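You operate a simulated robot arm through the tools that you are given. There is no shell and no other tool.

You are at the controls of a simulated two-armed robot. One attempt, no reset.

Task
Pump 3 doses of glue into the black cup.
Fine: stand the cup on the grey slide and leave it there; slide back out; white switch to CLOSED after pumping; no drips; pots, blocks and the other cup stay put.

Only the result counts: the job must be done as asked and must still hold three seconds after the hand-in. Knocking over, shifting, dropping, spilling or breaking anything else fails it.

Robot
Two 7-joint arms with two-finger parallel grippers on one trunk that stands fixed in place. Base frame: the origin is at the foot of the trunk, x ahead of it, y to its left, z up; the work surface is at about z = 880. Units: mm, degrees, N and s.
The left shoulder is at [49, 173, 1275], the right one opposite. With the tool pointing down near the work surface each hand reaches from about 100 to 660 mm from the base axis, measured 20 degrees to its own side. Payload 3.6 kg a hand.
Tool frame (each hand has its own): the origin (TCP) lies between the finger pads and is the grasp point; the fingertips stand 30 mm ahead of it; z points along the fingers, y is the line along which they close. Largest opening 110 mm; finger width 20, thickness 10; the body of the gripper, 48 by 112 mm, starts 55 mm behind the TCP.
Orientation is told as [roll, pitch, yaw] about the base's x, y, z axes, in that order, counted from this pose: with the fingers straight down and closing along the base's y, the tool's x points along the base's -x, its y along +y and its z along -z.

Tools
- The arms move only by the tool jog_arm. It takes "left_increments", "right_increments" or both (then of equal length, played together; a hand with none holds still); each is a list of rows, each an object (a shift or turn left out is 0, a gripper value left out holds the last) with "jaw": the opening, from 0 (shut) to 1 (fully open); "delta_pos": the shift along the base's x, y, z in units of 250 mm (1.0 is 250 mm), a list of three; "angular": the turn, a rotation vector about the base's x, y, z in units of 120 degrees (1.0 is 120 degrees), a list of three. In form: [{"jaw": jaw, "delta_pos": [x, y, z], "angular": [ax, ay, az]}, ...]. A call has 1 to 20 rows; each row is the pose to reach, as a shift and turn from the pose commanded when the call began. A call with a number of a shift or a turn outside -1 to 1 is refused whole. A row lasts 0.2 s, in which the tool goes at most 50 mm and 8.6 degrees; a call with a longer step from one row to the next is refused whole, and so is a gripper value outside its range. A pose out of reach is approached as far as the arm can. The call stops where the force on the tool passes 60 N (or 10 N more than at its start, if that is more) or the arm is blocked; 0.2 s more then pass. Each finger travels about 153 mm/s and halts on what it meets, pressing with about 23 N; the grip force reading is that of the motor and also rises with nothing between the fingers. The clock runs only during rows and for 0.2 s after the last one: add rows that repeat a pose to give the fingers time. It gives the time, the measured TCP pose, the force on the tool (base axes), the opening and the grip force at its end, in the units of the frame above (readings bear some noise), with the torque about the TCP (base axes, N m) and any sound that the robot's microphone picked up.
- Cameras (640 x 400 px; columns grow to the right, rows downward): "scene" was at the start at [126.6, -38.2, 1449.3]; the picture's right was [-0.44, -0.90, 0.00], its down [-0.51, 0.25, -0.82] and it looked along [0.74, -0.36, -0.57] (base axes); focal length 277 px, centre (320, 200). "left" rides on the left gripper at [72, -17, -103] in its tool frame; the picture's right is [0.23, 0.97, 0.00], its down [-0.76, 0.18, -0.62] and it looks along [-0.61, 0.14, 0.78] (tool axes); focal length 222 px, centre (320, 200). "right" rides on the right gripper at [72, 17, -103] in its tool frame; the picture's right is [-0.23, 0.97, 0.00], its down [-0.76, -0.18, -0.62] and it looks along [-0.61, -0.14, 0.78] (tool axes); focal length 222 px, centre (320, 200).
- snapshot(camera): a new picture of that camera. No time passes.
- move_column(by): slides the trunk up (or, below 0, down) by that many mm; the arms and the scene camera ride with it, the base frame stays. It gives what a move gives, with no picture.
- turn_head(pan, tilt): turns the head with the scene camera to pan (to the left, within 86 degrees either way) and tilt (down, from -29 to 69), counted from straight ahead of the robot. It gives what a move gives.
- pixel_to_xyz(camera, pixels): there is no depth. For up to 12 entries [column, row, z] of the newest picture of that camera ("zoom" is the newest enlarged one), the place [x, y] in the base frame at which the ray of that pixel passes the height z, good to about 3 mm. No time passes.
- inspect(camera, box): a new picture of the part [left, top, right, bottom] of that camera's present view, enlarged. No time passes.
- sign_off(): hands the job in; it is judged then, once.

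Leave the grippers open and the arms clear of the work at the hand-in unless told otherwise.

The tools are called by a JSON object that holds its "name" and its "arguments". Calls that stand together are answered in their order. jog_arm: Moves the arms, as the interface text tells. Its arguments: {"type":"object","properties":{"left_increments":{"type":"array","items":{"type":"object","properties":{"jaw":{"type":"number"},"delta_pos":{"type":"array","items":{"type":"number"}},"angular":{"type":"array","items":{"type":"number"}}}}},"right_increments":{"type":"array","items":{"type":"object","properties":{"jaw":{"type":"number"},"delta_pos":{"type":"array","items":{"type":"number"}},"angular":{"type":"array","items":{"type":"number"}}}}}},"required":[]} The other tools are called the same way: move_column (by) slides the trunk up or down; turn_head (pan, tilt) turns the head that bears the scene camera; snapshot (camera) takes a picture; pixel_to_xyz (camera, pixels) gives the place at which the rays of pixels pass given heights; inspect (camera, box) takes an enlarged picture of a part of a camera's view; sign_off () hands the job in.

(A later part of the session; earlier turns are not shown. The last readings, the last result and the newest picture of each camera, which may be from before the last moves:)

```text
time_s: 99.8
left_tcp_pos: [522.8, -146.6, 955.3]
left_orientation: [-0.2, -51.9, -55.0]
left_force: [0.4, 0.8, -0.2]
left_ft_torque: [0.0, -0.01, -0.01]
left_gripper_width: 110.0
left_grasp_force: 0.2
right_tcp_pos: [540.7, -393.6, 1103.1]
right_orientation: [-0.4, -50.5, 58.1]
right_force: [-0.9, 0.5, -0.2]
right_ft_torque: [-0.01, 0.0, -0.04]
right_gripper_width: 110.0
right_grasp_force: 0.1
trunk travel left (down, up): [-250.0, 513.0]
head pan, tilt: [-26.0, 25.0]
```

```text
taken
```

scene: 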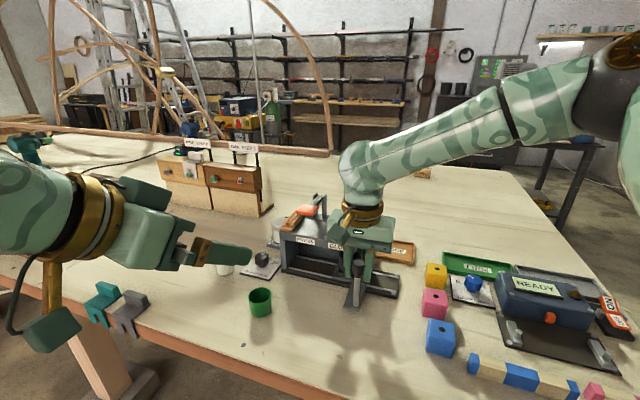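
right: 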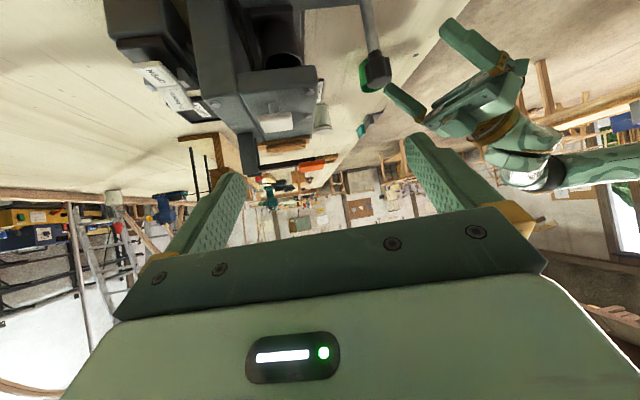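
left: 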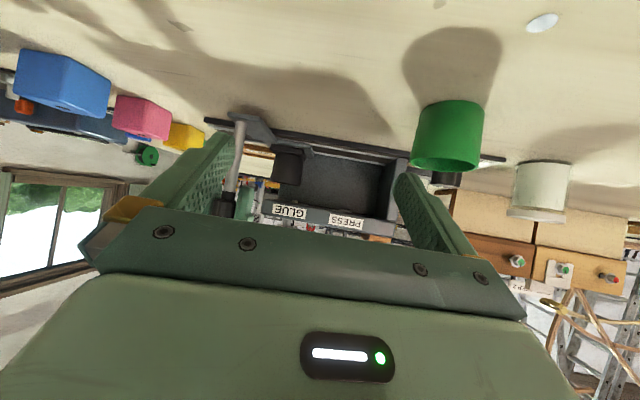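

Lower to z≈985 for a level look into the open end.

{"name": "jog_arm", "arguments": {"right_increments": [{"delta_pos": [-0.01, -0.01, -0.12]}, {"delta_pos": [-0.02, -0.02, -0.24]}, {"delta_pos": [-0.03, -0.02, -0.36]}, {"delta_pos": [-0.03, -0.02, -0.46]}, {"delta_pos": [-0.03, -0.02, -0.46]}]}}

{"name": "snapshot", "arguments": {"camera": "right"}}

{"name": "inspect", "arguments": {"camera": "right", "box": [240, 100, 400, 220]}}

```text
time_s: 101.0
left_tcp_pos: [523.1, -146.3, 955.9]
left_orientation: [-0.1, -51.9, -54.9]
left_force: [-0.5, 0.4, 0.2]
left_ft_torque: [0.0, 0.05, -0.01]
left_gripper_width: 109.9
left_grasp_force: 0.0
right_tcp_pos: [531.2, -399.5, 987.3]
right_orientation: [-0.5, -50.5, 57.9]
right_force: [-0.1, -0.4, 0.2]
right_ft_torque: [-0.02, 0.01, 0.0]
right_gripper_width: 110.3
right_grasp_force: 0.1
trunk travel left (down, up): [-250.0, 513.0]
head pan, tilt: [-26.0, 25.0]
```

```text
taken
```

right: 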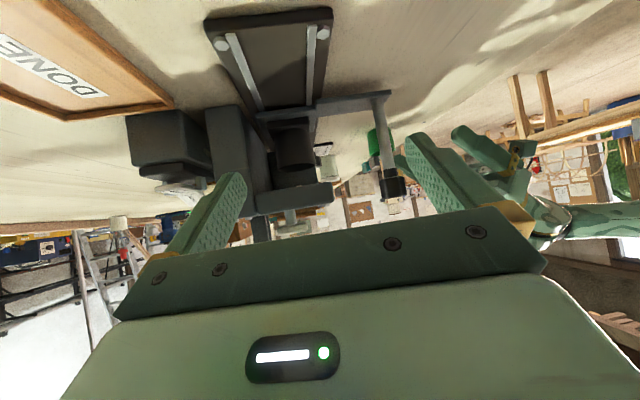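

```text
3.33 times, centred on (320, 160) of right
```

zoom: 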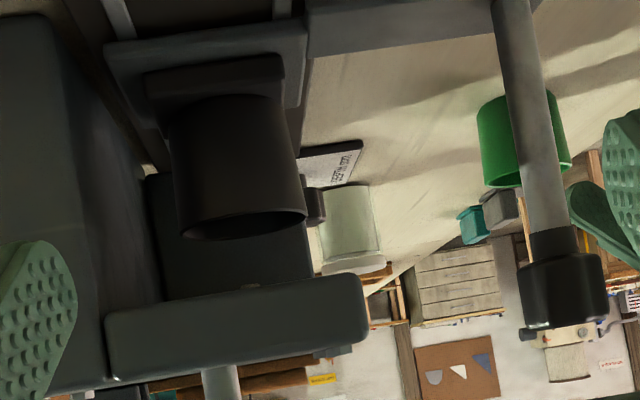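

The overhang lip hides the nozzle; the camera must be ~35 mm lower. Check block positions first so the hand stays clear.

{"name": "pixel_to_xyz", "arguments": {"camera": "scene", "pixels": [[437, 266, 930], [433, 292, 930], [441, 328, 930], [437, 285, 882]]}}

{"name": "pixel_to_xyz", "arguments": {"camera": "right", "pixels": [[295, 178, 945], [287, 205, 990]]}}

```text
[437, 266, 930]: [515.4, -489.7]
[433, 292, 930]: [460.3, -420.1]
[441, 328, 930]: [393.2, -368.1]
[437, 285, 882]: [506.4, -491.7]
```

```text
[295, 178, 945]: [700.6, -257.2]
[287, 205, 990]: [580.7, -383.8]
```

Blocks' tops are ≈925, the hand stays above ≈940. Lower 35 mm.

{"name": "jog_arm", "arguments": {"right_increments": [{"delta_pos": [0, 0, -0.05]}, {"delta_pos": [0, 0, -0.1]}, {"delta_pos": [0, 0, -0.14]}, {"delta_pos": [0, 0, -0.14]}]}}

{"name": "inspect", "arguments": {"camera": "right", "box": [240, 100, 400, 220]}}

```text
time_s: 102.0
left_tcp_pos: [524.0, -146.2, 955.7]
left_orientation: [-0.2, -51.9, -54.9]
left_force: [0.5, -0.2, -0.1]
left_ft_torque: [0.0, -0.01, 0.02]
left_gripper_width: 109.9
left_grasp_force: 0.1
right_tcp_pos: [532.4, -398.8, 951.8]
right_orientation: [-0.5, -50.4, 58.2]
right_force: [-0.3, 0.7, -0.4]
right_ft_torque: [0.03, 0.01, -0.01]
right_gripper_width: 110.1
right_grasp_force: 0.0
trunk travel left (down, up): [-250.0, 513.0]
head pan, tilt: [-26.0, 25.0]
```

```text
3.33 times, centred on (320, 160) of right
```

zoom: 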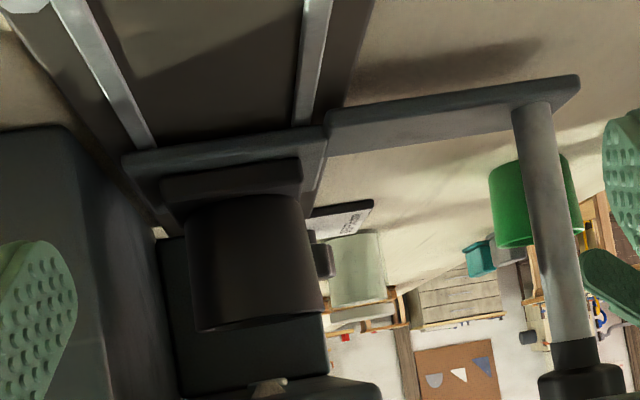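

Across the rail, the cup axis extends to ≈269 and the nozzle is at 268 — aligned. Along the rail it's within 4 mm; the cup's bore is ~39 mm, so fine. Now raise the right hand, straighten it and close the jaw for pressing.

{"name": "jog_arm", "arguments": {"right_increments": [{"delta_pos": [0, 0, 0.15]}, {"delta_pos": [0, 0, 0.3]}, {"delta_pos": [0, 0, 0.45]}, {"delta_pos": [0, 0, 0.6]}, {"delta_pos": [0, 0, 0.6], "angular": [-0.0505, 0.0316, 0], "jaw": 0}, {"delta_pos": [0, 0, 0.6], "angular": [-0.101, 0.0631, 0]}, {"delta_pos": [0, 0, 0.6], "angular": [-0.1515, 0.0947, 0]}, {"delta_pos": [0, 0, 0.6], "angular": [-0.202, 0.1262, 0]}, {"delta_pos": [0, 0, 0.6], "angular": [-0.2525, 0.1578, 0]}, {"delta_pos": [0, 0, 0.6], "angular": [-0.303, 0.1893, 0]}, {"delta_pos": [0, 0, 0.6], "angular": [-0.3534, 0.2209, 0]}, {"delta_pos": [0, 0, 0.6], "angular": [-0.3534, 0.2209, 0]}]}}

{"name": "jog_arm", "arguments": {"right_increments": [{"delta_pos": [0.08, 0.05, 0]}, {"delta_pos": [0.16, 0.1, 0]}, {"delta_pos": [0.24, 0.15, 0]}, {"delta_pos": [0.3, 0.2, 0]}, {"delta_pos": [0.3, 0.2, 0]}]}}

{"name": "snapshot", "arguments": {"camera": "right"}}

{"name": "snapshot", "arguments": {"camera": "scene"}}

```text
time_s: 104.6
left_tcp_pos: [522.4, -147.4, 956.1]
left_orientation: [-0.1, -51.9, -55.0]
left_force: [-0.2, 0.7, 0.1]
left_ft_torque: [0.01, 0.01, 0.03]
left_gripper_width: 110.0
left_grasp_force: 0.0
right_tcp_pos: [531.7, -399.6, 1101.2]
right_orientation: [-0.3, -0.4, 58.0]
right_force: [0.2, -0.7, -0.4]
right_ft_torque: [0.0, 0.01, -0.03]
right_gripper_width: 0.0
right_grasp_force: 22.8
trunk travel left (down, up): [-250.0, 513.0]
head pan, tilt: [-26.0, 25.0]
```

```text
time_s: 105.8
left_tcp_pos: [522.9, -146.6, 955.1]
left_orientation: [-0.1, -51.9, -54.9]
left_force: [0.3, -0.1, -0.9]
left_ft_torque: [0.0, -0.02, -0.03]
left_gripper_width: 109.9
left_grasp_force: 0.1
right_tcp_pos: [606.8, -349.5, 1100.9]
right_orientation: [-0.2, -0.4, 57.9]
right_force: [0.1, -0.1, 0.4]
right_ft_torque: [0.0, -0.03, -0.02]
right_gripper_width: 0.0
right_grasp_force: 22.7
trunk travel left (down, up): [-250.0, 513.0]
head pan, tilt: [-26.0, 25.0]
```

```text
taken
```

right: 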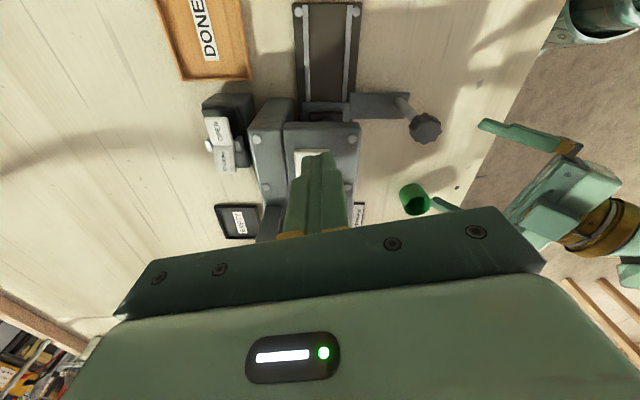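

```text
taken
```

scene: 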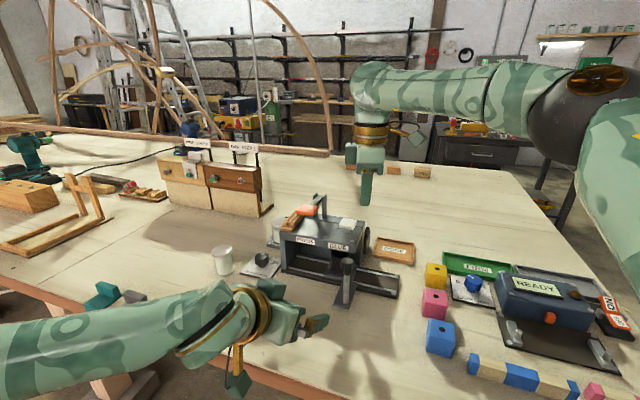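

The white pad is just visible ahead of the fingertips at right-image (310,157). Re-measure it with scene zoom and right camera.

{"name": "inspect", "arguments": {"camera": "scene", "box": [320, 200, 380, 250]}}

{"name": "pixel_to_xyz", "arguments": {"camera": "zoom", "pixels": [[300, 170, 1012], [300, 170, 1005]]}}

{"name": "inspect", "arguments": {"camera": "right", "box": [190, 80, 370, 220]}}

```text
8.00 times, centred on (350, 225) of scene
```

zoom: 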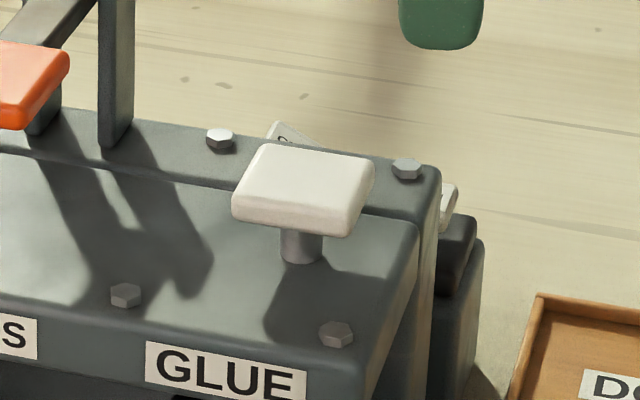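

```text
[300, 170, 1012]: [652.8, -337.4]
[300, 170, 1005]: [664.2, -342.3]
```

```text
2.86 times, centred on (280, 150) of right
```

zoom: 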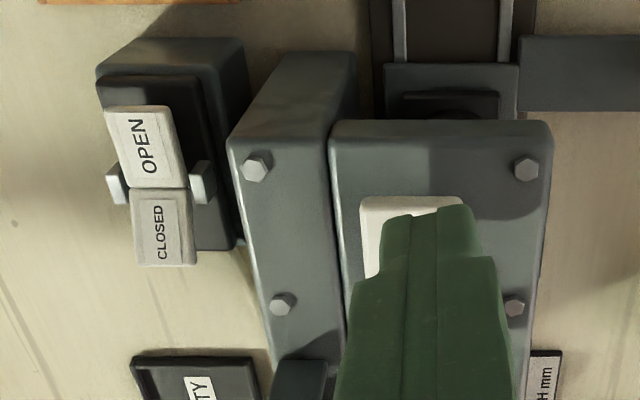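

{"name": "pixel_to_xyz", "arguments": {"camera": "scene", "pixels": [[347.9, 223.4, 1000], [347.9, 223.4, 1010], [347.9, 223.4, 1020]]}}

{"name": "pixel_to_xyz", "arguments": {"camera": "right", "pixels": [[314.3, 164, 1000], [314.3, 164, 1010], [314.3, 164, 1020]]}}

```text
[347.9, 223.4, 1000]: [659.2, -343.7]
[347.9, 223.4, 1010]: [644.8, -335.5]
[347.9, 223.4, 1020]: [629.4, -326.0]
```

```text
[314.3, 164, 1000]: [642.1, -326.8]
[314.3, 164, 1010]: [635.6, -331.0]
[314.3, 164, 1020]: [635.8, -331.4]
```

Pad ≈ (638,-331), top ≈ 1014. Move above it and start descending (tips at ≈1027).

{"name": "jog_arm", "arguments": {"right_increments": [{"delta_pos": [0.06, 0.035, 0]}, {"delta_pos": [0.125, 0.074, 0]}, {"delta_pos": [0.125, 0.074, -0.08]}, {"delta_pos": [0.125, 0.074, -0.16]}, {"delta_pos": [0.125, 0.074, -0.176]}, {"delta_pos": [0.125, 0.074, -0.176]}]}}

{"name": "snapshot", "arguments": {"camera": "right"}}

{"name": "inspect", "arguments": {"camera": "scene", "box": [310, 170, 390, 250]}}

```text
time_s: 107.2
left_tcp_pos: [523.7, -146.0, 955.5]
left_orientation: [-0.1, -51.9, -54.8]
left_force: [-0.1, -0.1, -0.1]
left_ft_torque: [-0.02, 0.01, -0.01]
left_gripper_width: 110.2
left_grasp_force: 0.1
right_tcp_pos: [638.1, -329.4, 1057.3]
right_orientation: [-0.2, -0.4, 58.0]
right_force: [0.1, 0.2, 0.4]
right_ft_torque: [0.01, -0.01, -0.01]
right_gripper_width: 0.0
right_grasp_force: 23.0
right hand out of reach, approached as far as the arm can: row 2, 3
trunk travel left (down, up): [-250.0, 513.0]
head pan, tilt: [-26.0, 25.0]
```

```text
taken
```

right: 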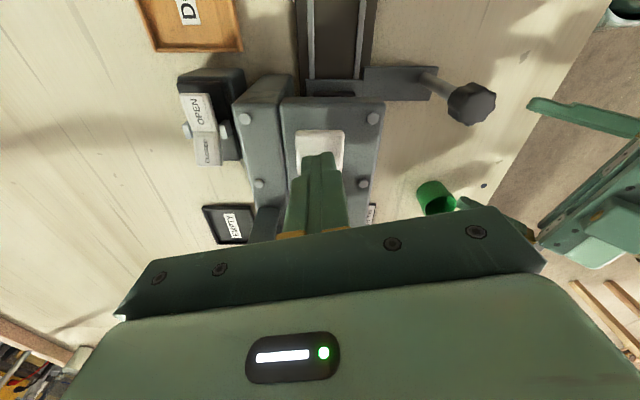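

```text
5.00 times, centred on (350, 210) of scene
```

zoom: 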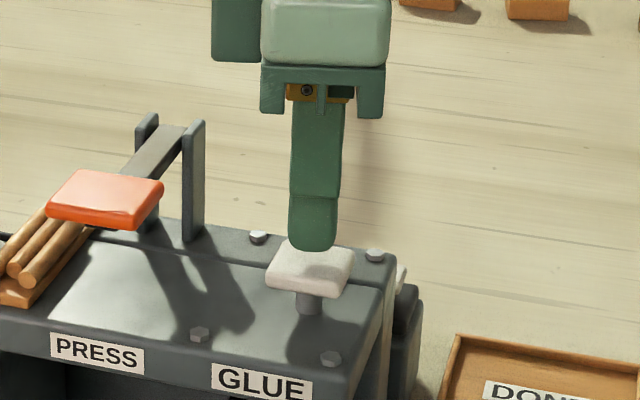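

The fingertips are right above the pad. Descend to just above contact, then press in 2–3 mm steps watching force and sound.

{"name": "jog_arm", "arguments": {"right_increments": [{"delta_pos": [0, 0, -0.016]}, {"delta_pos": [0, 0, -0.032]}, {"delta_pos": [0, 0, -0.044]}, {"delta_pos": [0, 0, -0.044]}]}}

{"name": "jog_arm", "arguments": {"right_increments": [{"delta_pos": [0, 0, -0.008]}, {"delta_pos": [0, 0, -0.016]}, {"delta_pos": [0, 0, -0.016]}]}}

```text
time_s: 108.2
left_tcp_pos: [524.8, -146.9, 955.9]
left_orientation: [-0.1, -51.9, -54.9]
left_force: [-0.2, 0.1, -0.3]
left_ft_torque: [-0.02, 0.02, -0.02]
left_gripper_width: 110.1
left_grasp_force: 0.1
right_tcp_pos: [639.0, -331.0, 1046.4]
right_orientation: [-0.4, -0.6, 58.1]
right_force: [1.5, -0.4, 0.5]
right_ft_torque: [-0.02, -0.01, 0.04]
right_gripper_width: 0.3
right_grasp_force: 23.0
trunk travel left (down, up): [-250.0, 513.0]
head pan, tilt: [-26.0, 25.0]
```

```text
time_s: 109.0
left_tcp_pos: [523.6, -146.9, 955.2]
left_orientation: [-0.1, -51.9, -54.8]
left_force: [0.4, 0.2, -0.3]
left_ft_torque: [0.01, -0.01, 0.01]
left_gripper_width: 109.8
left_grasp_force: 0.0
right_tcp_pos: [638.2, -331.2, 1042.2]
right_orientation: [-0.2, -0.4, 58.0]
right_force: [-0.1, 0.4, 1.7]
right_ft_torque: [0.0, -0.06, -0.01]
right_gripper_width: 0.0
right_grasp_force: 23.3
trunk travel left (down, up): [-250.0, 513.0]
head pan, tilt: [-26.0, 25.0]
heard: click
```

A click was heard at TCP z 1042 with only 1.7 N. Look at the nozzle with the left camera and the pad before going on.

{"name": "inspect", "arguments": {"camera": "left", "box": [250, 140, 330, 220]}}

{"name": "inspect", "arguments": {"camera": "scene", "box": [310, 180, 380, 250]}}

```text
5.00 times, centred on (290, 180) of left
```

zoom: 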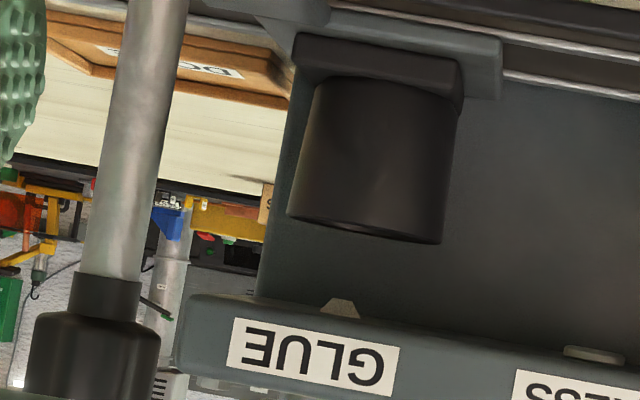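

```text
5.71 times, centred on (345, 215) of scene
```

zoom: 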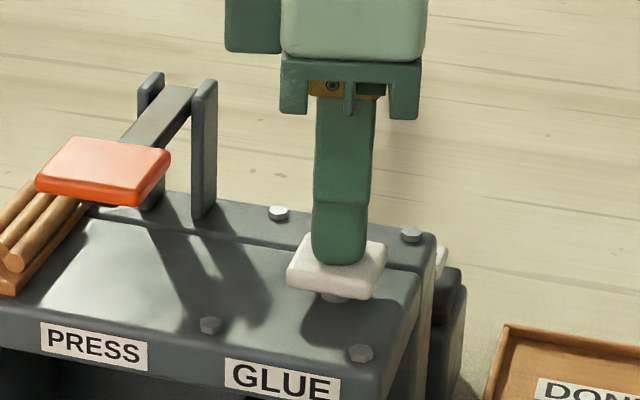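

The pad has gone down. Press a little further to make sure the stroke is complete.

{"name": "jog_arm", "arguments": {"right_increments": [{"delta_pos": [0, 0, -0.006]}, {"delta_pos": [0, 0, -0.012]}, {"delta_pos": [0, 0, -0.012]}]}}

{"name": "inspect", "arguments": {"camera": "left", "box": [250, 140, 330, 220]}}

```text
time_s: 109.8
left_tcp_pos: [522.9, -146.1, 955.1]
left_orientation: [-0.1, -51.9, -54.8]
left_force: [-0.3, 0.5, -0.5]
left_ft_torque: [0.01, 0.0, 0.01]
left_gripper_width: 109.9
left_grasp_force: 0.0
right_tcp_pos: [637.9, -331.4, 1040.0]
right_orientation: [-0.3, -0.4, 58.1]
right_force: [0.0, 0.8, 0.9]
right_ft_torque: [0.03, 0.07, 0.0]
right_gripper_width: 0.2
right_grasp_force: 22.5
trunk travel left (down, up): [-250.0, 513.0]
head pan, tilt: [-26.0, 25.0]
```

```text
5.00 times, centred on (290, 180) of left
```

zoom: 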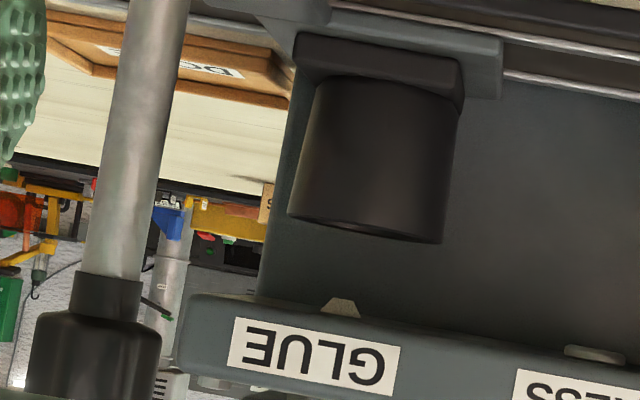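

{"name": "jog_arm", "arguments": {"right_increments": [{"delta_pos": [0, 0, -0.006]}, {"delta_pos": [0, 0, -0.012]}, {"delta_pos": [0, 0, -0.016]}, {"delta_pos": [0, 0, -0.016]}]}}

{"name": "inspect", "arguments": {"camera": "scene", "box": [310, 180, 380, 250]}}

```text
time_s: 110.8
left_tcp_pos: [523.0, -145.9, 956.9]
left_orientation: [-0.1, -52.0, -55.0]
left_force: [-0.5, -0.1, -0.1]
left_ft_torque: [-0.01, 0.03, 0.01]
left_gripper_width: 110.2
left_grasp_force: 0.2
right_tcp_pos: [637.6, -330.3, 1035.4]
right_orientation: [-0.3, -0.4, 58.0]
right_force: [3.4, -1.5, 10.1]
right_ft_torque: [-0.13, -0.04, 0.05]
right_gripper_width: 0.1
right_grasp_force: 22.8
trunk travel left (down, up): [-250.0, 513.0]
head pan, tilt: [-26.0, 25.0]
```

```text
5.71 times, centred on (345, 215) of scene
```

zoom: 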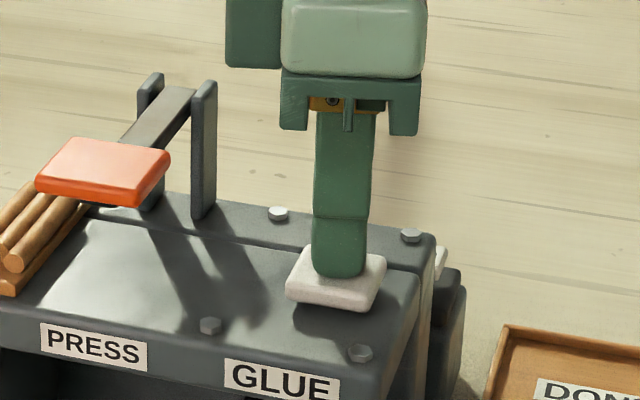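

Bottomed out (10 N). One full stroke = one click. Release fully up to z≈1058, pause, and observe.

{"name": "jog_arm", "arguments": {"right_increments": [{"delta_pos": [0, 0, 0.03]}, {"delta_pos": [0, 0, 0.06]}, {"delta_pos": [0, 0, 0.09]}, {"delta_pos": [0, 0, 0.09]}, {"delta_pos": [0, 0, 0.09]}]}}

{"name": "inspect", "arguments": {"camera": "scene", "box": [310, 180, 380, 250]}}

{"name": "inspect", "arguments": {"camera": "left", "box": [250, 140, 330, 220]}}

```text
time_s: 112.0
left_tcp_pos: [523.8, -147.7, 955.4]
left_orientation: [-0.2, -51.9, -54.9]
left_force: [0.1, 0.0, -0.2]
left_ft_torque: [-0.01, -0.01, 0.03]
left_gripper_width: 109.8
left_grasp_force: 0.0
right_tcp_pos: [637.3, -331.4, 1057.4]
right_orientation: [-0.3, -0.4, 58.1]
right_force: [0.9, -0.1, -0.2]
right_ft_torque: [-0.02, 0.02, -0.02]
right_gripper_width: 0.1
right_grasp_force: 23.1
trunk travel left (down, up): [-250.0, 513.0]
head pan, tilt: [-26.0, 25.0]
```

```text
5.71 times, centred on (345, 215) of scene
```

zoom: 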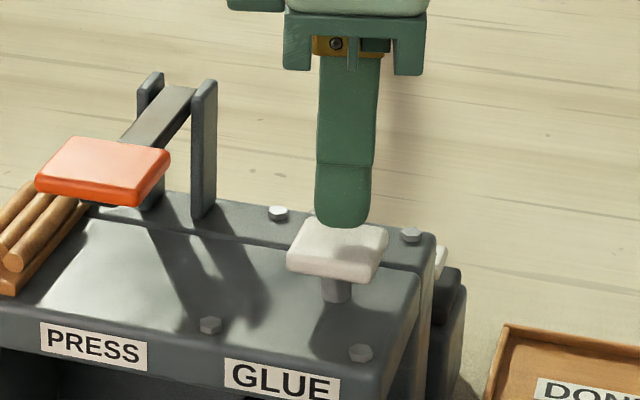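

```text
5.00 times, centred on (290, 180) of left
```

zoom: 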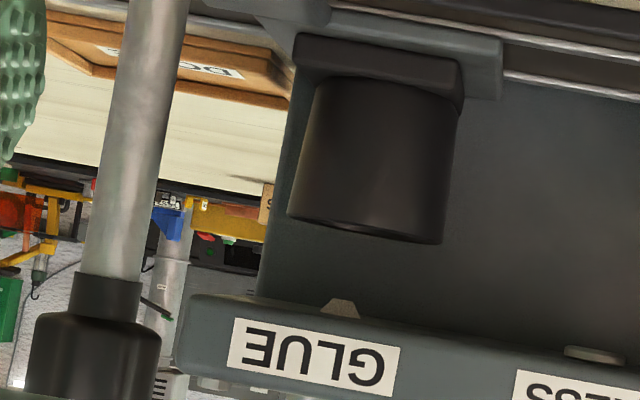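

Pad returned up. Before more doses I want to verify that glue actually came out (valve open). There is a sight line between the overhang and the rim at ~45°; I'll raise the left hand and tilt its camera for that.

{"name": "jog_arm", "arguments": {"left_increments": [{"delta_pos": [0, 0, 0.15]}, {"delta_pos": [0, 0, 0.3]}, {"delta_pos": [0, 0, 0.44]}, {"delta_pos": [0, 0, 0.44], "angular": [0.0512, 0.0358, 0]}, {"delta_pos": [0, 0, 0.44], "angular": [0.1023, 0.0717, 0]}, {"delta_pos": [0, 0, 0.44], "angular": [0.1535, 0.1075, 0]}, {"delta_pos": [0, 0, 0.44], "angular": [0.2047, 0.1433, 0]}, {"delta_pos": [0, 0, 0.44], "angular": [0.2558, 0.1792, 0]}, {"delta_pos": [0, 0, 0.44], "angular": [0.307, 0.215, 0]}, {"delta_pos": [0.02, -0.12, 0.42], "angular": [0.307, 0.215, 0]}, {"delta_pos": [0.04, -0.24, 0.4], "angular": [0.307, 0.215, 0]}, {"delta_pos": [0.04, -0.3, 0.39], "angular": [0.307, 0.215, 0]}, {"delta_pos": [0.04, -0.3, 0.39], "angular": [0.307, 0.215, 0]}]}}

{"name": "snapshot", "arguments": {"camera": "left"}}

```text
time_s: 114.8
left_tcp_pos: [523.5, -147.2, 1065.3]
left_orientation: [-0.1, -29.4, -54.9]
left_force: [-0.4, 0.5, 0.8]
left_ft_torque: [0.02, 0.03, -0.03]
left_gripper_width: 110.1
left_grasp_force: 0.1
left hand out of reach, approached as far as the arm can: row 7, 8, 9, 10, 11, 12, 13
right_tcp_pos: [637.9, -331.3, 1057.7]
right_orientation: [-0.3, -0.4, 58.1]
right_force: [0.2, 0.1, 0.3]
right_ft_torque: [0.01, -0.01, -0.04]
right_gripper_width: 0.0
right_grasp_force: 23.0
trunk travel left (down, up): [-250.0, 513.0]
head pan, tilt: [-26.0, 25.0]
```

```text
taken
```

left: 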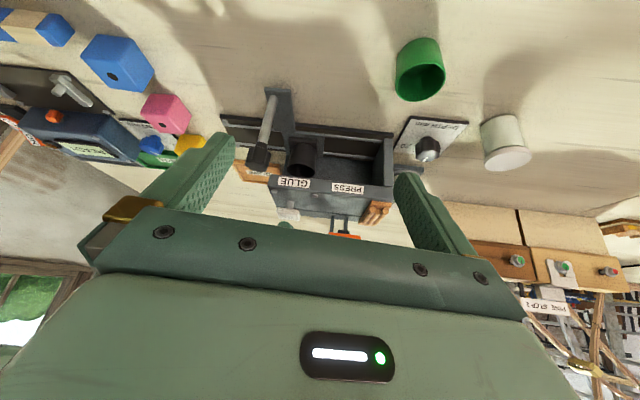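

{"name": "inspect", "arguments": {"camera": "left", "box": [270, 130, 330, 190]}}

```text
6.67 times, centred on (300, 160) of left
```

zoom: 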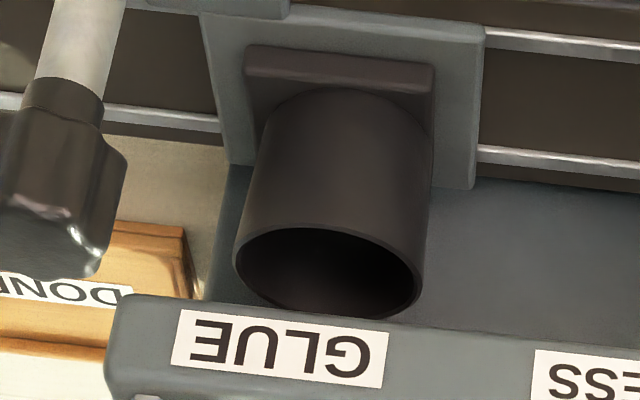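

I see partly into the cup; need a steeper view. Raise the left hand ~70 mm.

{"name": "jog_arm", "arguments": {"left_increments": [{"delta_pos": [0, 0, 0.12]}, {"delta_pos": [0, 0, 0.24]}, {"delta_pos": [0, 0, 0.3]}, {"delta_pos": [0, 0, 0.3]}]}}

{"name": "snapshot", "arguments": {"camera": "left"}}

```text
time_s: 115.8
left_tcp_pos: [522.4, -146.9, 1074.7]
left_orientation: [0.0, -29.5, -55.0]
left_force: [0.0, 0.0, -0.1]
left_ft_torque: [0.0, -0.01, -0.01]
left_gripper_width: 109.9
left_grasp_force: 0.0
left hand out of reach, approached as far as the arm can: row 1, 2, 3, 4
right_tcp_pos: [638.4, -331.0, 1058.4]
right_orientation: [-0.3, -0.5, 57.9]
right_force: [0.6, -0.1, 0.5]
right_ft_torque: [0.0, -0.01, -0.01]
right_gripper_width: 0.0
right_grasp_force: 23.2
trunk travel left (down, up): [-250.0, 513.0]
head pan, tilt: [-26.0, 25.0]
```

```text
taken
```

left: 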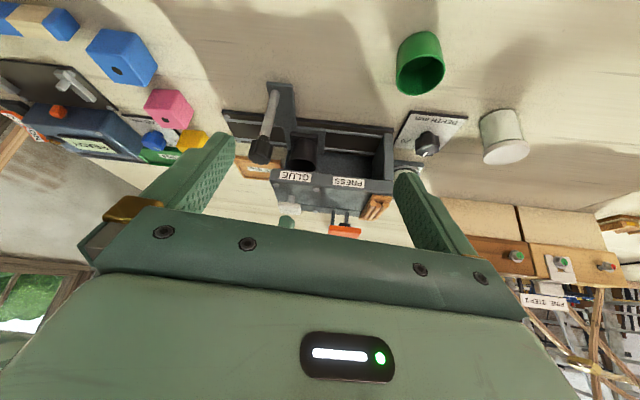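

{"name": "jog_arm", "arguments": {"left_increments": [{"delta_pos": [0.06, -0.06, 0]}, {"delta_pos": [0.12, -0.12, 0]}, {"delta_pos": [0.18, -0.18, 0]}, {"delta_pos": [0.24, -0.24, 0.02]}, {"delta_pos": [0.24, -0.24, 0.02]}]}}

{"name": "snapshot", "arguments": {"camera": "left"}}

```text
time_s: 117.0
left_tcp_pos: [522.3, -146.6, 1076.1]
left_orientation: [0.0, -29.5, -54.9]
left_force: [0.7, 0.6, 0.7]
left_ft_torque: [0.0, -0.03, 0.0]
left_gripper_width: 110.0
left_grasp_force: 0.1
left hand out of reach, approached as far as the arm can: row 1, 2, 3, 4, 5
right_tcp_pos: [637.4, -332.5, 1057.7]
right_orientation: [-0.4, -0.4, 58.0]
right_force: [0.2, -0.4, 0.4]
right_ft_torque: [-0.02, 0.02, 0.01]
right_gripper_width: 0.1
right_grasp_force: 23.4
trunk travel left (down, up): [-250.0, 513.0]
head pan, tilt: [-26.0, 25.0]
```

```text
taken
```

left: 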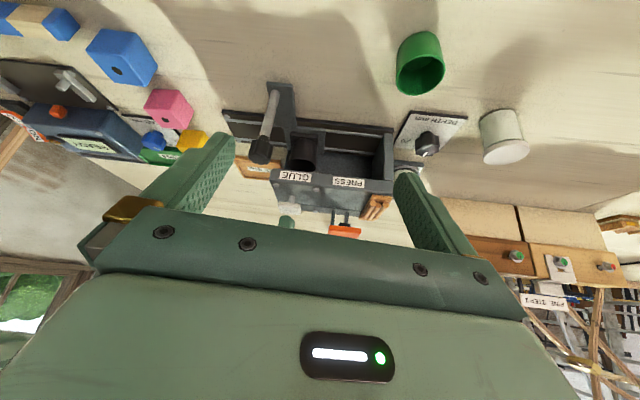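

At its reach limit. Zoom on the cup from here.

{"name": "inspect", "arguments": {"camera": "left", "box": [284, 150, 324, 185]}}

```text
11.43 times, centred on (304, 168) of left
```

zoom: 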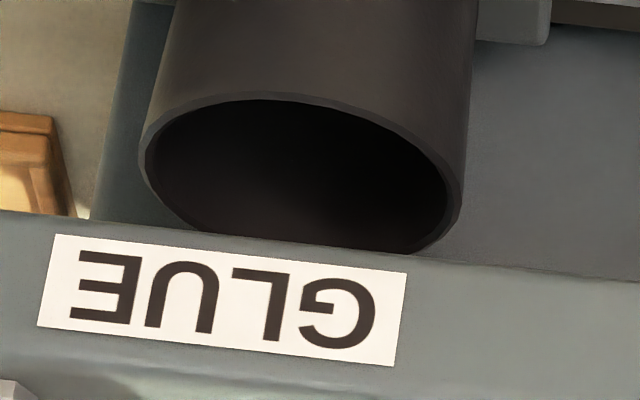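

The floor isn't visible from here; I'll verify after sliding out. Second press: down to the bottom and back up with a pause.

{"name": "jog_arm", "arguments": {"right_increments": [{"delta_pos": [0, 0, -0.03]}, {"delta_pos": [0, 0, -0.05]}, {"delta_pos": [0, 0, -0.065]}, {"delta_pos": [0, 0, -0.08]}, {"delta_pos": [0, 0, -0.09]}, {"delta_pos": [0, 0, -0.09]}]}}

{"name": "inspect", "arguments": {"camera": "left", "box": [284, 150, 324, 185]}}

{"name": "jog_arm", "arguments": {"right_increments": [{"delta_pos": [0, 0, 0.03]}, {"delta_pos": [0, 0, 0.06]}, {"delta_pos": [0, 0, 0.09]}, {"delta_pos": [0, 0, 0.09]}, {"delta_pos": [0, 0, 0.09]}]}}

{"name": "inspect", "arguments": {"camera": "scene", "box": [310, 180, 380, 250]}}

```text
time_s: 118.4
left_tcp_pos: [521.9, -146.5, 1076.5]
left_orientation: [0.0, -29.5, -54.8]
left_force: [0.1, 1.0, 0.6]
left_ft_torque: [0.02, 0.01, -0.01]
left_gripper_width: 110.2
left_grasp_force: 0.1
right_tcp_pos: [636.9, -332.1, 1036.2]
right_orientation: [-0.5, -0.4, 58.0]
right_force: [5.1, -4.0, 15.0]
right_ft_torque: [-0.23, -0.04, 0.03]
right_gripper_width: 0.1
right_grasp_force: 23.0
trunk travel left (down, up): [-250.0, 513.0]
head pan, tilt: [-26.0, 25.0]
heard: click
```

```text
11.43 times, centred on (304, 168) of left
```

zoom: 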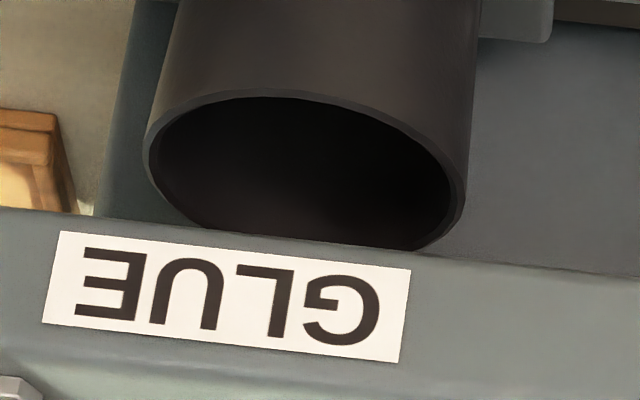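

```text
time_s: 119.6
left_tcp_pos: [523.4, -147.5, 1074.9]
left_orientation: [0.0, -29.5, -55.0]
left_force: [-1.2, 0.1, 0.2]
left_ft_torque: [0.0, 0.03, -0.02]
left_gripper_width: 109.9
left_grasp_force: 0.0
right_tcp_pos: [638.0, -330.4, 1056.5]
right_orientation: [-0.3, -0.5, 57.9]
right_force: [0.5, 0.2, 0.0]
right_ft_torque: [0.02, 0.01, 0.04]
right_gripper_width: 0.1
right_grasp_force: 23.2
trunk travel left (down, up): [-250.0, 513.0]
head pan, tilt: [-26.0, 25.0]
```

```text
5.71 times, centred on (345, 215) of scene
```

zoom: 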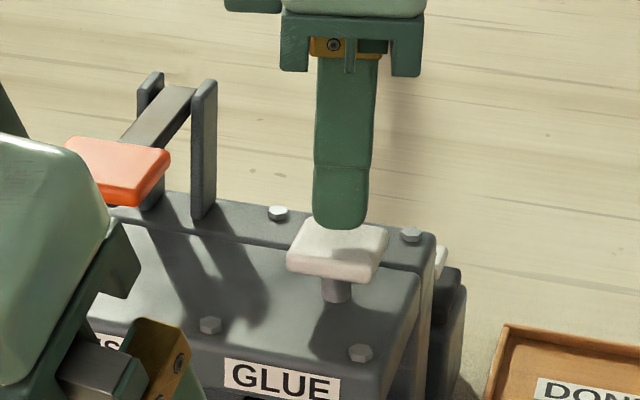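

Second click heard, pad back up. Third press.

{"name": "jog_arm", "arguments": {"right_increments": [{"delta_pos": [0, 0, -0.03]}, {"delta_pos": [0, 0, -0.05]}, {"delta_pos": [0, 0, -0.065]}, {"delta_pos": [0, 0, -0.08]}, {"delta_pos": [0, 0, -0.09]}, {"delta_pos": [0, 0, -0.09]}]}}

{"name": "jog_arm", "arguments": {"right_increments": [{"delta_pos": [0, 0, 0.03]}, {"delta_pos": [0, 0, 0.06]}, {"delta_pos": [0, 0, 0.09]}, {"delta_pos": [0, 0, 0.15]}, {"delta_pos": [0, 0, 0.15]}]}}

{"name": "inspect", "arguments": {"camera": "left", "box": [284, 150, 324, 185]}}

{"name": "snapshot", "arguments": {"camera": "right"}}

```text
time_s: 121.0
left_tcp_pos: [521.9, -147.7, 1075.9]
left_orientation: [0.0, -29.5, -54.9]
left_force: [0.3, -0.8, -0.2]
left_ft_torque: [-0.02, -0.01, -0.01]
left_gripper_width: 110.1
left_grasp_force: 0.0
right_tcp_pos: [637.7, -331.7, 1035.7]
right_orientation: [-0.4, -0.4, 58.0]
right_force: [0.3, -1.2, 8.3]
right_ft_torque: [-0.12, 0.02, 0.06]
right_gripper_width: 0.2
right_grasp_force: 23.4
trunk travel left (down, up): [-250.0, 513.0]
head pan, tilt: [-26.0, 25.0]
heard: click
```

```text
time_s: 122.2
left_tcp_pos: [523.1, -147.4, 1075.0]
left_orientation: [0.1, -29.6, -55.0]
left_force: [0.1, 0.5, -0.1]
left_ft_torque: [-0.01, 0.02, 0.0]
left_gripper_width: 110.1
left_grasp_force: 0.1
right_tcp_pos: [637.4, -331.5, 1071.7]
right_orientation: [-0.4, -0.4, 58.0]
right_force: [0.3, -0.4, -0.2]
right_ft_torque: [0.03, 0.01, 0.0]
right_gripper_width: 0.1
right_grasp_force: 23.8
trunk travel left (down, up): [-250.0, 513.0]
head pan, tilt: [-26.0, 25.0]
```

```text
11.43 times, centred on (304, 168) of left
```

zoom: 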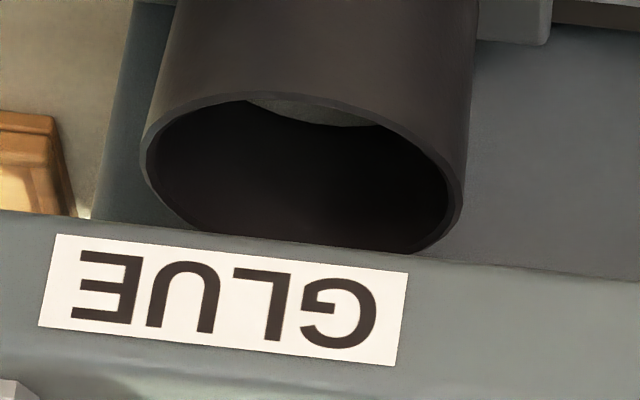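

```text
taken
```

right: 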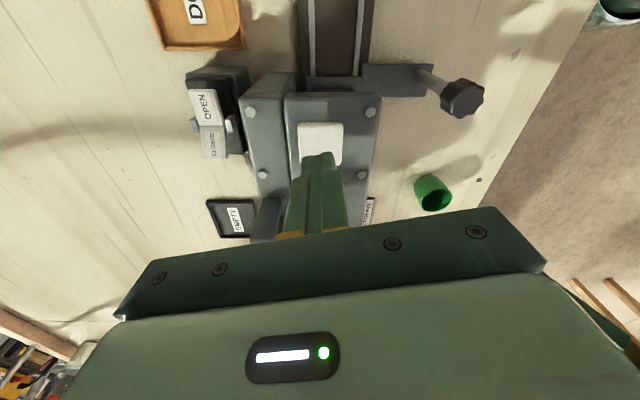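

The glue surface is now visible inside the cup (zoom (300,110)), so the valve was open and doses went in — three clicks. Next: switch to CLOSED. Measure the rocker and housing edge in the right camera.

{"name": "inspect", "arguments": {"camera": "right", "box": [170, 60, 310, 190]}}

{"name": "pixel_to_xyz", "arguments": {"camera": "zoom", "pixels": [[160, 100, 953], [220, 105, 953], [160, 220, 955], [230, 220, 955], [180, 330, 966], [235, 320, 966], [260, 330, 990], [225, 150, 990], [375, 300, 990], [340, 120, 990]]}}

```text
3.08 times, centred on (240, 125) of right
```

zoom: 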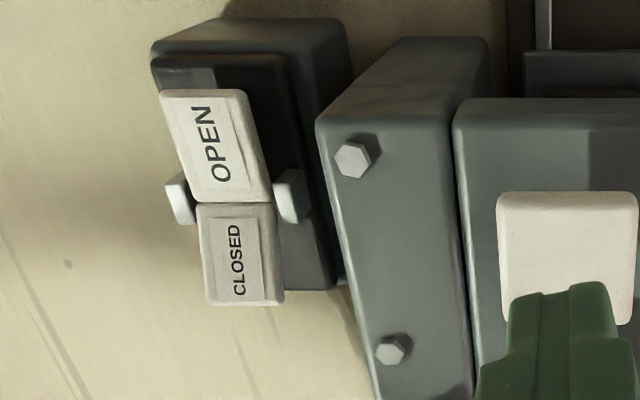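

```text
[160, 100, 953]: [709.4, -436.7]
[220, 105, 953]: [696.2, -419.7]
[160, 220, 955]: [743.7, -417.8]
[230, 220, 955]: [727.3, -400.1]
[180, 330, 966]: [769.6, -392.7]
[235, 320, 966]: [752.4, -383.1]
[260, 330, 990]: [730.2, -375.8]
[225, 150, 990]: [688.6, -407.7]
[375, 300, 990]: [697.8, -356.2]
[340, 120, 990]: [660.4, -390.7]
```

{"name": "pixel_to_xyz", "arguments": {"camera": "zoom", "pixels": [[202, 92, 953], [232, 203, 955], [247, 304, 966], [283, 302, 966], [210, 305, 966], [270, 203, 955], [193, 202, 955], [318, 128, 990], [350, 270, 990], [318, 128, 980], [350, 270, 980], [375, 390, 990]]}}

```text
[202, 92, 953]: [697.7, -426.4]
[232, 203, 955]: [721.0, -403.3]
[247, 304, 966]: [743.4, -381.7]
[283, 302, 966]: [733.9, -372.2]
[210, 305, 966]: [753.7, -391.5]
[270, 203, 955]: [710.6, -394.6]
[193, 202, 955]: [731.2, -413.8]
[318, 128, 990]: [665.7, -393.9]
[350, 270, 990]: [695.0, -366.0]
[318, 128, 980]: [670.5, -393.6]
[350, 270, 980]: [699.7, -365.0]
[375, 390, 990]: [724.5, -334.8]
```

Rocker: OPEN end (698,-426), ridge (721,-403), CLOSED end (743,-382), 28 mm wide; housing edge is ~45 mm away. To reach it without touching the pad, I'll use the open jaw's left finger with the hand tilted 45°, yaw −15°, body offset to the right. First back off and yaw.

{"name": "jog_arm", "arguments": {"right_increments": [{"delta_pos": [-0.03, -0.05, 0.1]}, {"delta_pos": [-0.1, -0.15, 0.14], "angular": [0, 0, -0.07]}, {"delta_pos": [-0.15, -0.25, 0.14], "angular": [0, 0, -0.14]}, {"delta_pos": [-0.18, -0.35, 0.12], "angular": [0, 0, -0.21]}, {"delta_pos": [-0.2, -0.44, 0.1], "angular": [0, 0, -0.28]}, {"delta_pos": [-0.2, -0.44, 0.1], "angular": [0, 0, -0.35]}, {"delta_pos": [-0.2, -0.44, 0.1], "angular": [0, 0, -0.42]}, {"delta_pos": [-0.2, -0.44, 0.1], "angular": [0, 0, -0.49]}, {"delta_pos": [-0.2, -0.44, 0.1], "angular": [0, 0, -0.56]}, {"delta_pos": [-0.2, -0.44, 0.1], "angular": [0, 0, -0.608]}, {"delta_pos": [-0.2, -0.44, 0.1], "angular": [0, 0, -0.608]}]}}

```text
time_s: 124.6
left_tcp_pos: [522.8, -146.8, 1074.9]
left_orientation: [-0.1, -29.5, -54.9]
left_force: [-0.3, 0.0, 0.3]
left_ft_torque: [-0.01, 0.01, 0.0]
left_gripper_width: 110.0
left_grasp_force: 0.1
right_tcp_pos: [588.6, -440.6, 1097.9]
right_orientation: [-0.3, -0.4, -15.0]
right_force: [-0.3, 0.6, 0.8]
right_ft_torque: [0.03, 0.01, 0.0]
right_gripper_width: 0.0
right_grasp_force: 23.2
trunk travel left (down, up): [-250.0, 513.0]
head pan, tilt: [-26.0, 25.0]
```

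Now tilt −45° about the hand's own closing axis and open the jaw.

{"name": "jog_arm", "arguments": {"right_increments": [{"angular": [-0.0162, -0.0603, 0], "jaw": 1}, {"angular": [-0.0323, -0.1207, 0]}, {"angular": [-0.0485, -0.181, 0]}, {"angular": [-0.0647, -0.2413, 0]}, {"angular": [-0.0808, -0.3017, 0]}, {"angular": [-0.097, -0.362, 0]}, {"angular": [-0.097, -0.362, 0], "delta_pos": [0.12, 0, -0.03]}, {"angular": [-0.097, -0.362, 0], "delta_pos": [0.24, 0, -0.08]}, {"angular": [-0.097, -0.362, 0], "delta_pos": [0.36, 0, -0.12]}, {"angular": [-0.097, -0.362, 0], "delta_pos": [0.474, -0.006, -0.2]}, {"angular": [-0.097, -0.362, 0], "delta_pos": [0.474, -0.006, -0.2]}]}}

{"name": "snapshot", "arguments": {"camera": "right"}}

{"name": "snapshot", "arguments": {"camera": "scene"}}

```text
time_s: 127.0
left_tcp_pos: [521.4, -146.9, 1074.9]
left_orientation: [0.0, -29.5, -54.9]
left_force: [-0.6, 0.7, -0.4]
left_ft_torque: [-0.05, 0.04, -0.01]
left_gripper_width: 110.2
left_grasp_force: 0.1
right_tcp_pos: [706.0, -442.5, 1047.3]
right_orientation: [-0.4, -45.3, -14.9]
right_force: [-0.8, 0.4, -0.6]
right_ft_torque: [-0.06, -0.02, -0.02]
right_gripper_width: 110.1
right_grasp_force: 0.0
trunk travel left (down, up): [-250.0, 513.0]
head pan, tilt: [-26.0, 25.0]
```

```text
taken
```

right: 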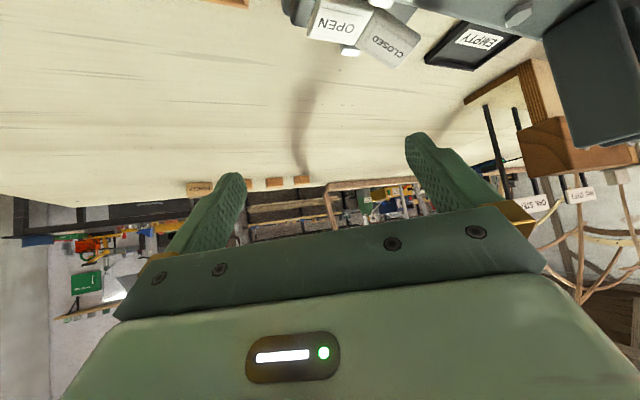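

```text
taken
```

scene: 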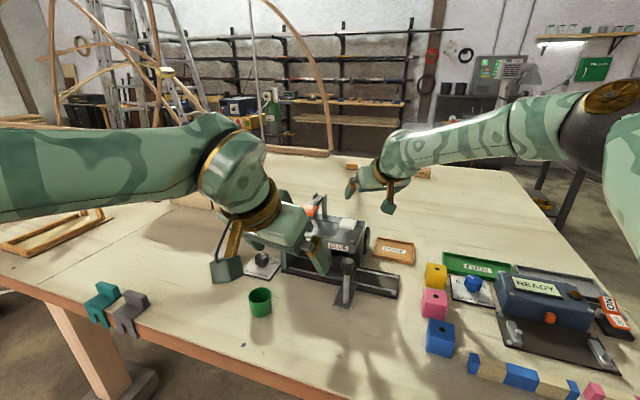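

Pose reached. Descend to just above the rocker (TCP z≈1003) and look.

{"name": "jog_arm", "arguments": {"right_increments": [{"delta_pos": [0.004, 0, -0.06]}, {"delta_pos": [0.004, 0, -0.12]}, {"delta_pos": [0.004, 0, -0.176]}, {"delta_pos": [0.004, 0, -0.176]}]}}

{"name": "snapshot", "arguments": {"camera": "right"}}

{"name": "inspect", "arguments": {"camera": "scene", "box": [330, 150, 430, 260]}}

```text
time_s: 128.0
left_tcp_pos: [523.7, -146.8, 1075.0]
left_orientation: [0.1, -29.5, -54.9]
left_force: [-0.7, -0.3, 0.4]
left_ft_torque: [0.03, 0.02, -0.02]
left_gripper_width: 110.0
left_grasp_force: 0.0
right_tcp_pos: [706.6, -443.8, 1003.6]
right_orientation: [-0.5, -45.3, -14.9]
right_force: [-0.8, 0.6, -0.1]
right_ft_torque: [0.0, 0.01, -0.02]
right_gripper_width: 110.0
right_grasp_force: 0.1
trunk travel left (down, up): [-250.0, 513.0]
head pan, tilt: [-26.0, 25.0]
```

```text
taken
```

right: 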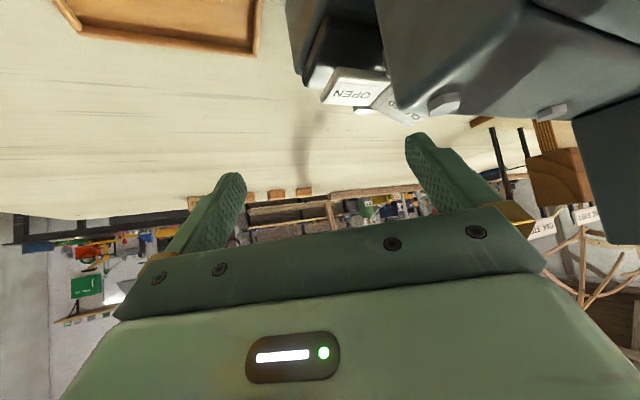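

```text
3.64 times, centred on (380, 205) of scene
```

zoom: 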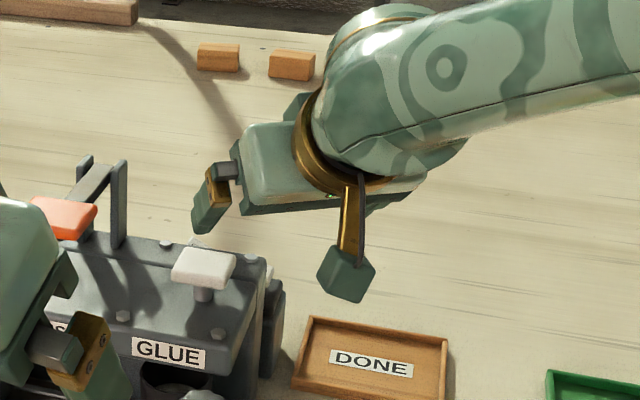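

The left finger's lowest corner should be at ≈(736,-389,975), right over the CLOSED half (surface ≈963). Press down in small steps.

{"name": "jog_arm", "arguments": {"right_increments": [{"delta_pos": [0, 0, -0.02]}, {"delta_pos": [0, 0, -0.036]}, {"delta_pos": [0, 0, -0.048]}, {"delta_pos": [0, 0, -0.06]}, {"delta_pos": [0, 0, -0.06]}]}}

{"name": "snapshot", "arguments": {"camera": "right"}}

```text
time_s: 129.2
left_tcp_pos: [522.4, -147.4, 1075.0]
left_orientation: [0.0, -29.5, -54.8]
left_force: [-0.1, -0.4, 0.0]
left_ft_torque: [0.02, 0.0, 0.01]
left_gripper_width: 110.0
left_grasp_force: 0.0
right_tcp_pos: [707.1, -443.4, 989.8]
right_orientation: [-0.4, -45.3, -14.9]
right_force: [-0.1, 0.3, 0.7]
right_ft_torque: [0.0, 0.01, 0.01]
right_gripper_width: 109.6
right_grasp_force: 0.1
trunk travel left (down, up): [-250.0, 513.0]
head pan, tilt: [-26.0, 25.0]
```

```text
taken
```

right: 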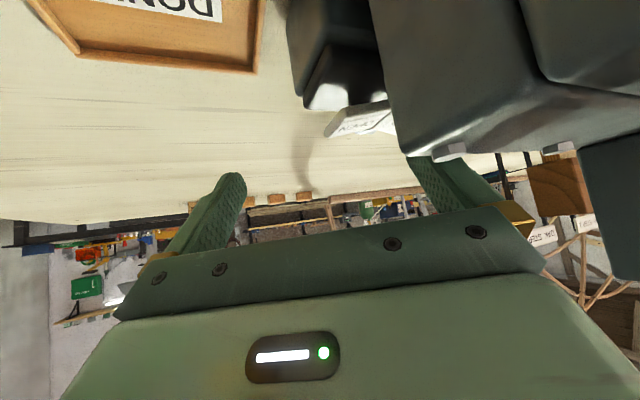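

No contact yet. Continue down in 3 mm steps.

{"name": "jog_arm", "arguments": {"right_increments": [{"delta_pos": [0, 0, -0.012]}, {"delta_pos": [0, 0, -0.024]}, {"delta_pos": [0, 0, -0.024]}]}}

{"name": "jog_arm", "arguments": {"right_increments": [{"delta_pos": [0, 0, -0.012]}, {"delta_pos": [0, 0, -0.02]}, {"delta_pos": [0, 0, -0.02]}]}}

```text
time_s: 130.0
left_tcp_pos: [522.9, -147.0, 1075.1]
left_orientation: [0.0, -29.4, -54.9]
left_force: [-0.7, -0.3, -0.7]
left_ft_torque: [0.02, -0.05, -0.01]
left_gripper_width: 110.0
left_grasp_force: 0.1
right_tcp_pos: [706.8, -442.2, 983.3]
right_orientation: [-0.5, -45.3, -14.9]
right_force: [-0.5, -0.4, 2.4]
right_ft_torque: [0.04, -0.03, -0.01]
right_gripper_width: 110.0
right_grasp_force: 0.1
trunk travel left (down, up): [-250.0, 513.0]
head pan, tilt: [-26.0, 25.0]
```

```text
time_s: 130.8
left_tcp_pos: [521.4, -146.8, 1077.2]
left_orientation: [0.0, -29.6, -54.9]
left_force: [0.0, 0.0, -0.6]
left_ft_torque: [-0.01, 0.01, -0.02]
left_gripper_width: 109.9
left_grasp_force: 0.1
right_tcp_pos: [707.5, -441.1, 983.7]
right_orientation: [-0.1, -45.7, -15.1]
right_force: [4.2, -2.3, 20.4]
right_ft_torque: [0.98, -0.72, -0.2]
right_gripper_width: 109.4
right_grasp_force: 0.1
trunk travel left (down, up): [-250.0, 513.0]
head pan, tilt: [-26.0, 25.0]
```

Torque analysis puts the contact at ≈(737,-390,955) — on the CLOSED half, now 8 mm lower than before, so it may have bottomed. No click though; press a bit more firmly, then back off and look.

{"name": "jog_arm", "arguments": {"right_increments": [{"delta_pos": [0, 0, -0.008]}, {"delta_pos": [0, 0, -0.016]}, {"delta_pos": [0, 0, -0.016]}]}}

{"name": "jog_arm", "arguments": {"right_increments": [{"delta_pos": [0, 0, 0.06]}, {"delta_pos": [0, 0, 0.14]}, {"delta_pos": [0, 0, 0.24]}, {"delta_pos": [0, 0, 0.3]}, {"delta_pos": [0, 0, 0.3]}]}}

{"name": "snapshot", "arguments": {"camera": "right"}}

{"name": "inspect", "arguments": {"camera": "right", "box": [270, 0, 440, 110]}}

```text
time_s: 131.6
left_tcp_pos: [519.5, -146.4, 1078.6]
left_orientation: [0.1, -29.6, -54.9]
left_force: [0.3, 0.4, 0.4]
left_ft_torque: [0.01, 0.02, -0.01]
left_gripper_width: 110.0
left_grasp_force: 0.0
right_tcp_pos: [707.1, -440.7, 982.4]
right_orientation: [-0.3, -46.0, -15.2]
right_force: [8.6, -5.5, 38.4]
right_ft_torque: [1.76, -1.34, -0.25]
right_gripper_width: 108.4
right_grasp_force: 0.0
trunk travel left (down, up): [-250.0, 513.0]
head pan, tilt: [-26.0, 25.0]
```

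```text
time_s: 132.8
left_tcp_pos: [522.1, -147.0, 1074.3]
left_orientation: [-0.2, -29.5, -54.9]
left_force: [0.1, 0.8, -0.3]
left_ft_torque: [0.01, 0.0, -0.02]
left_gripper_width: 110.3
left_grasp_force: 0.1
right_tcp_pos: [706.4, -441.1, 1045.8]
right_orientation: [-0.5, -45.3, -14.8]
right_force: [-0.8, -0.7, -0.4]
right_ft_torque: [0.02, 0.0, 0.01]
right_gripper_width: 110.3
right_grasp_force: 0.1
trunk travel left (down, up): [-250.0, 513.0]
head pan, tilt: [-26.0, 25.0]
```

```text
taken
```

right: 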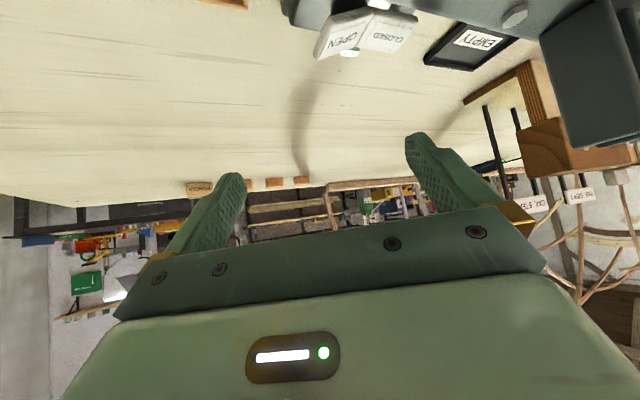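

```text
3.64 times, centred on (355, 55) of right
```

zoom: 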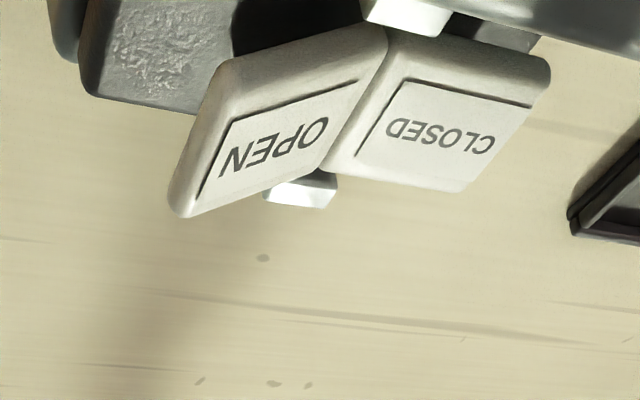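

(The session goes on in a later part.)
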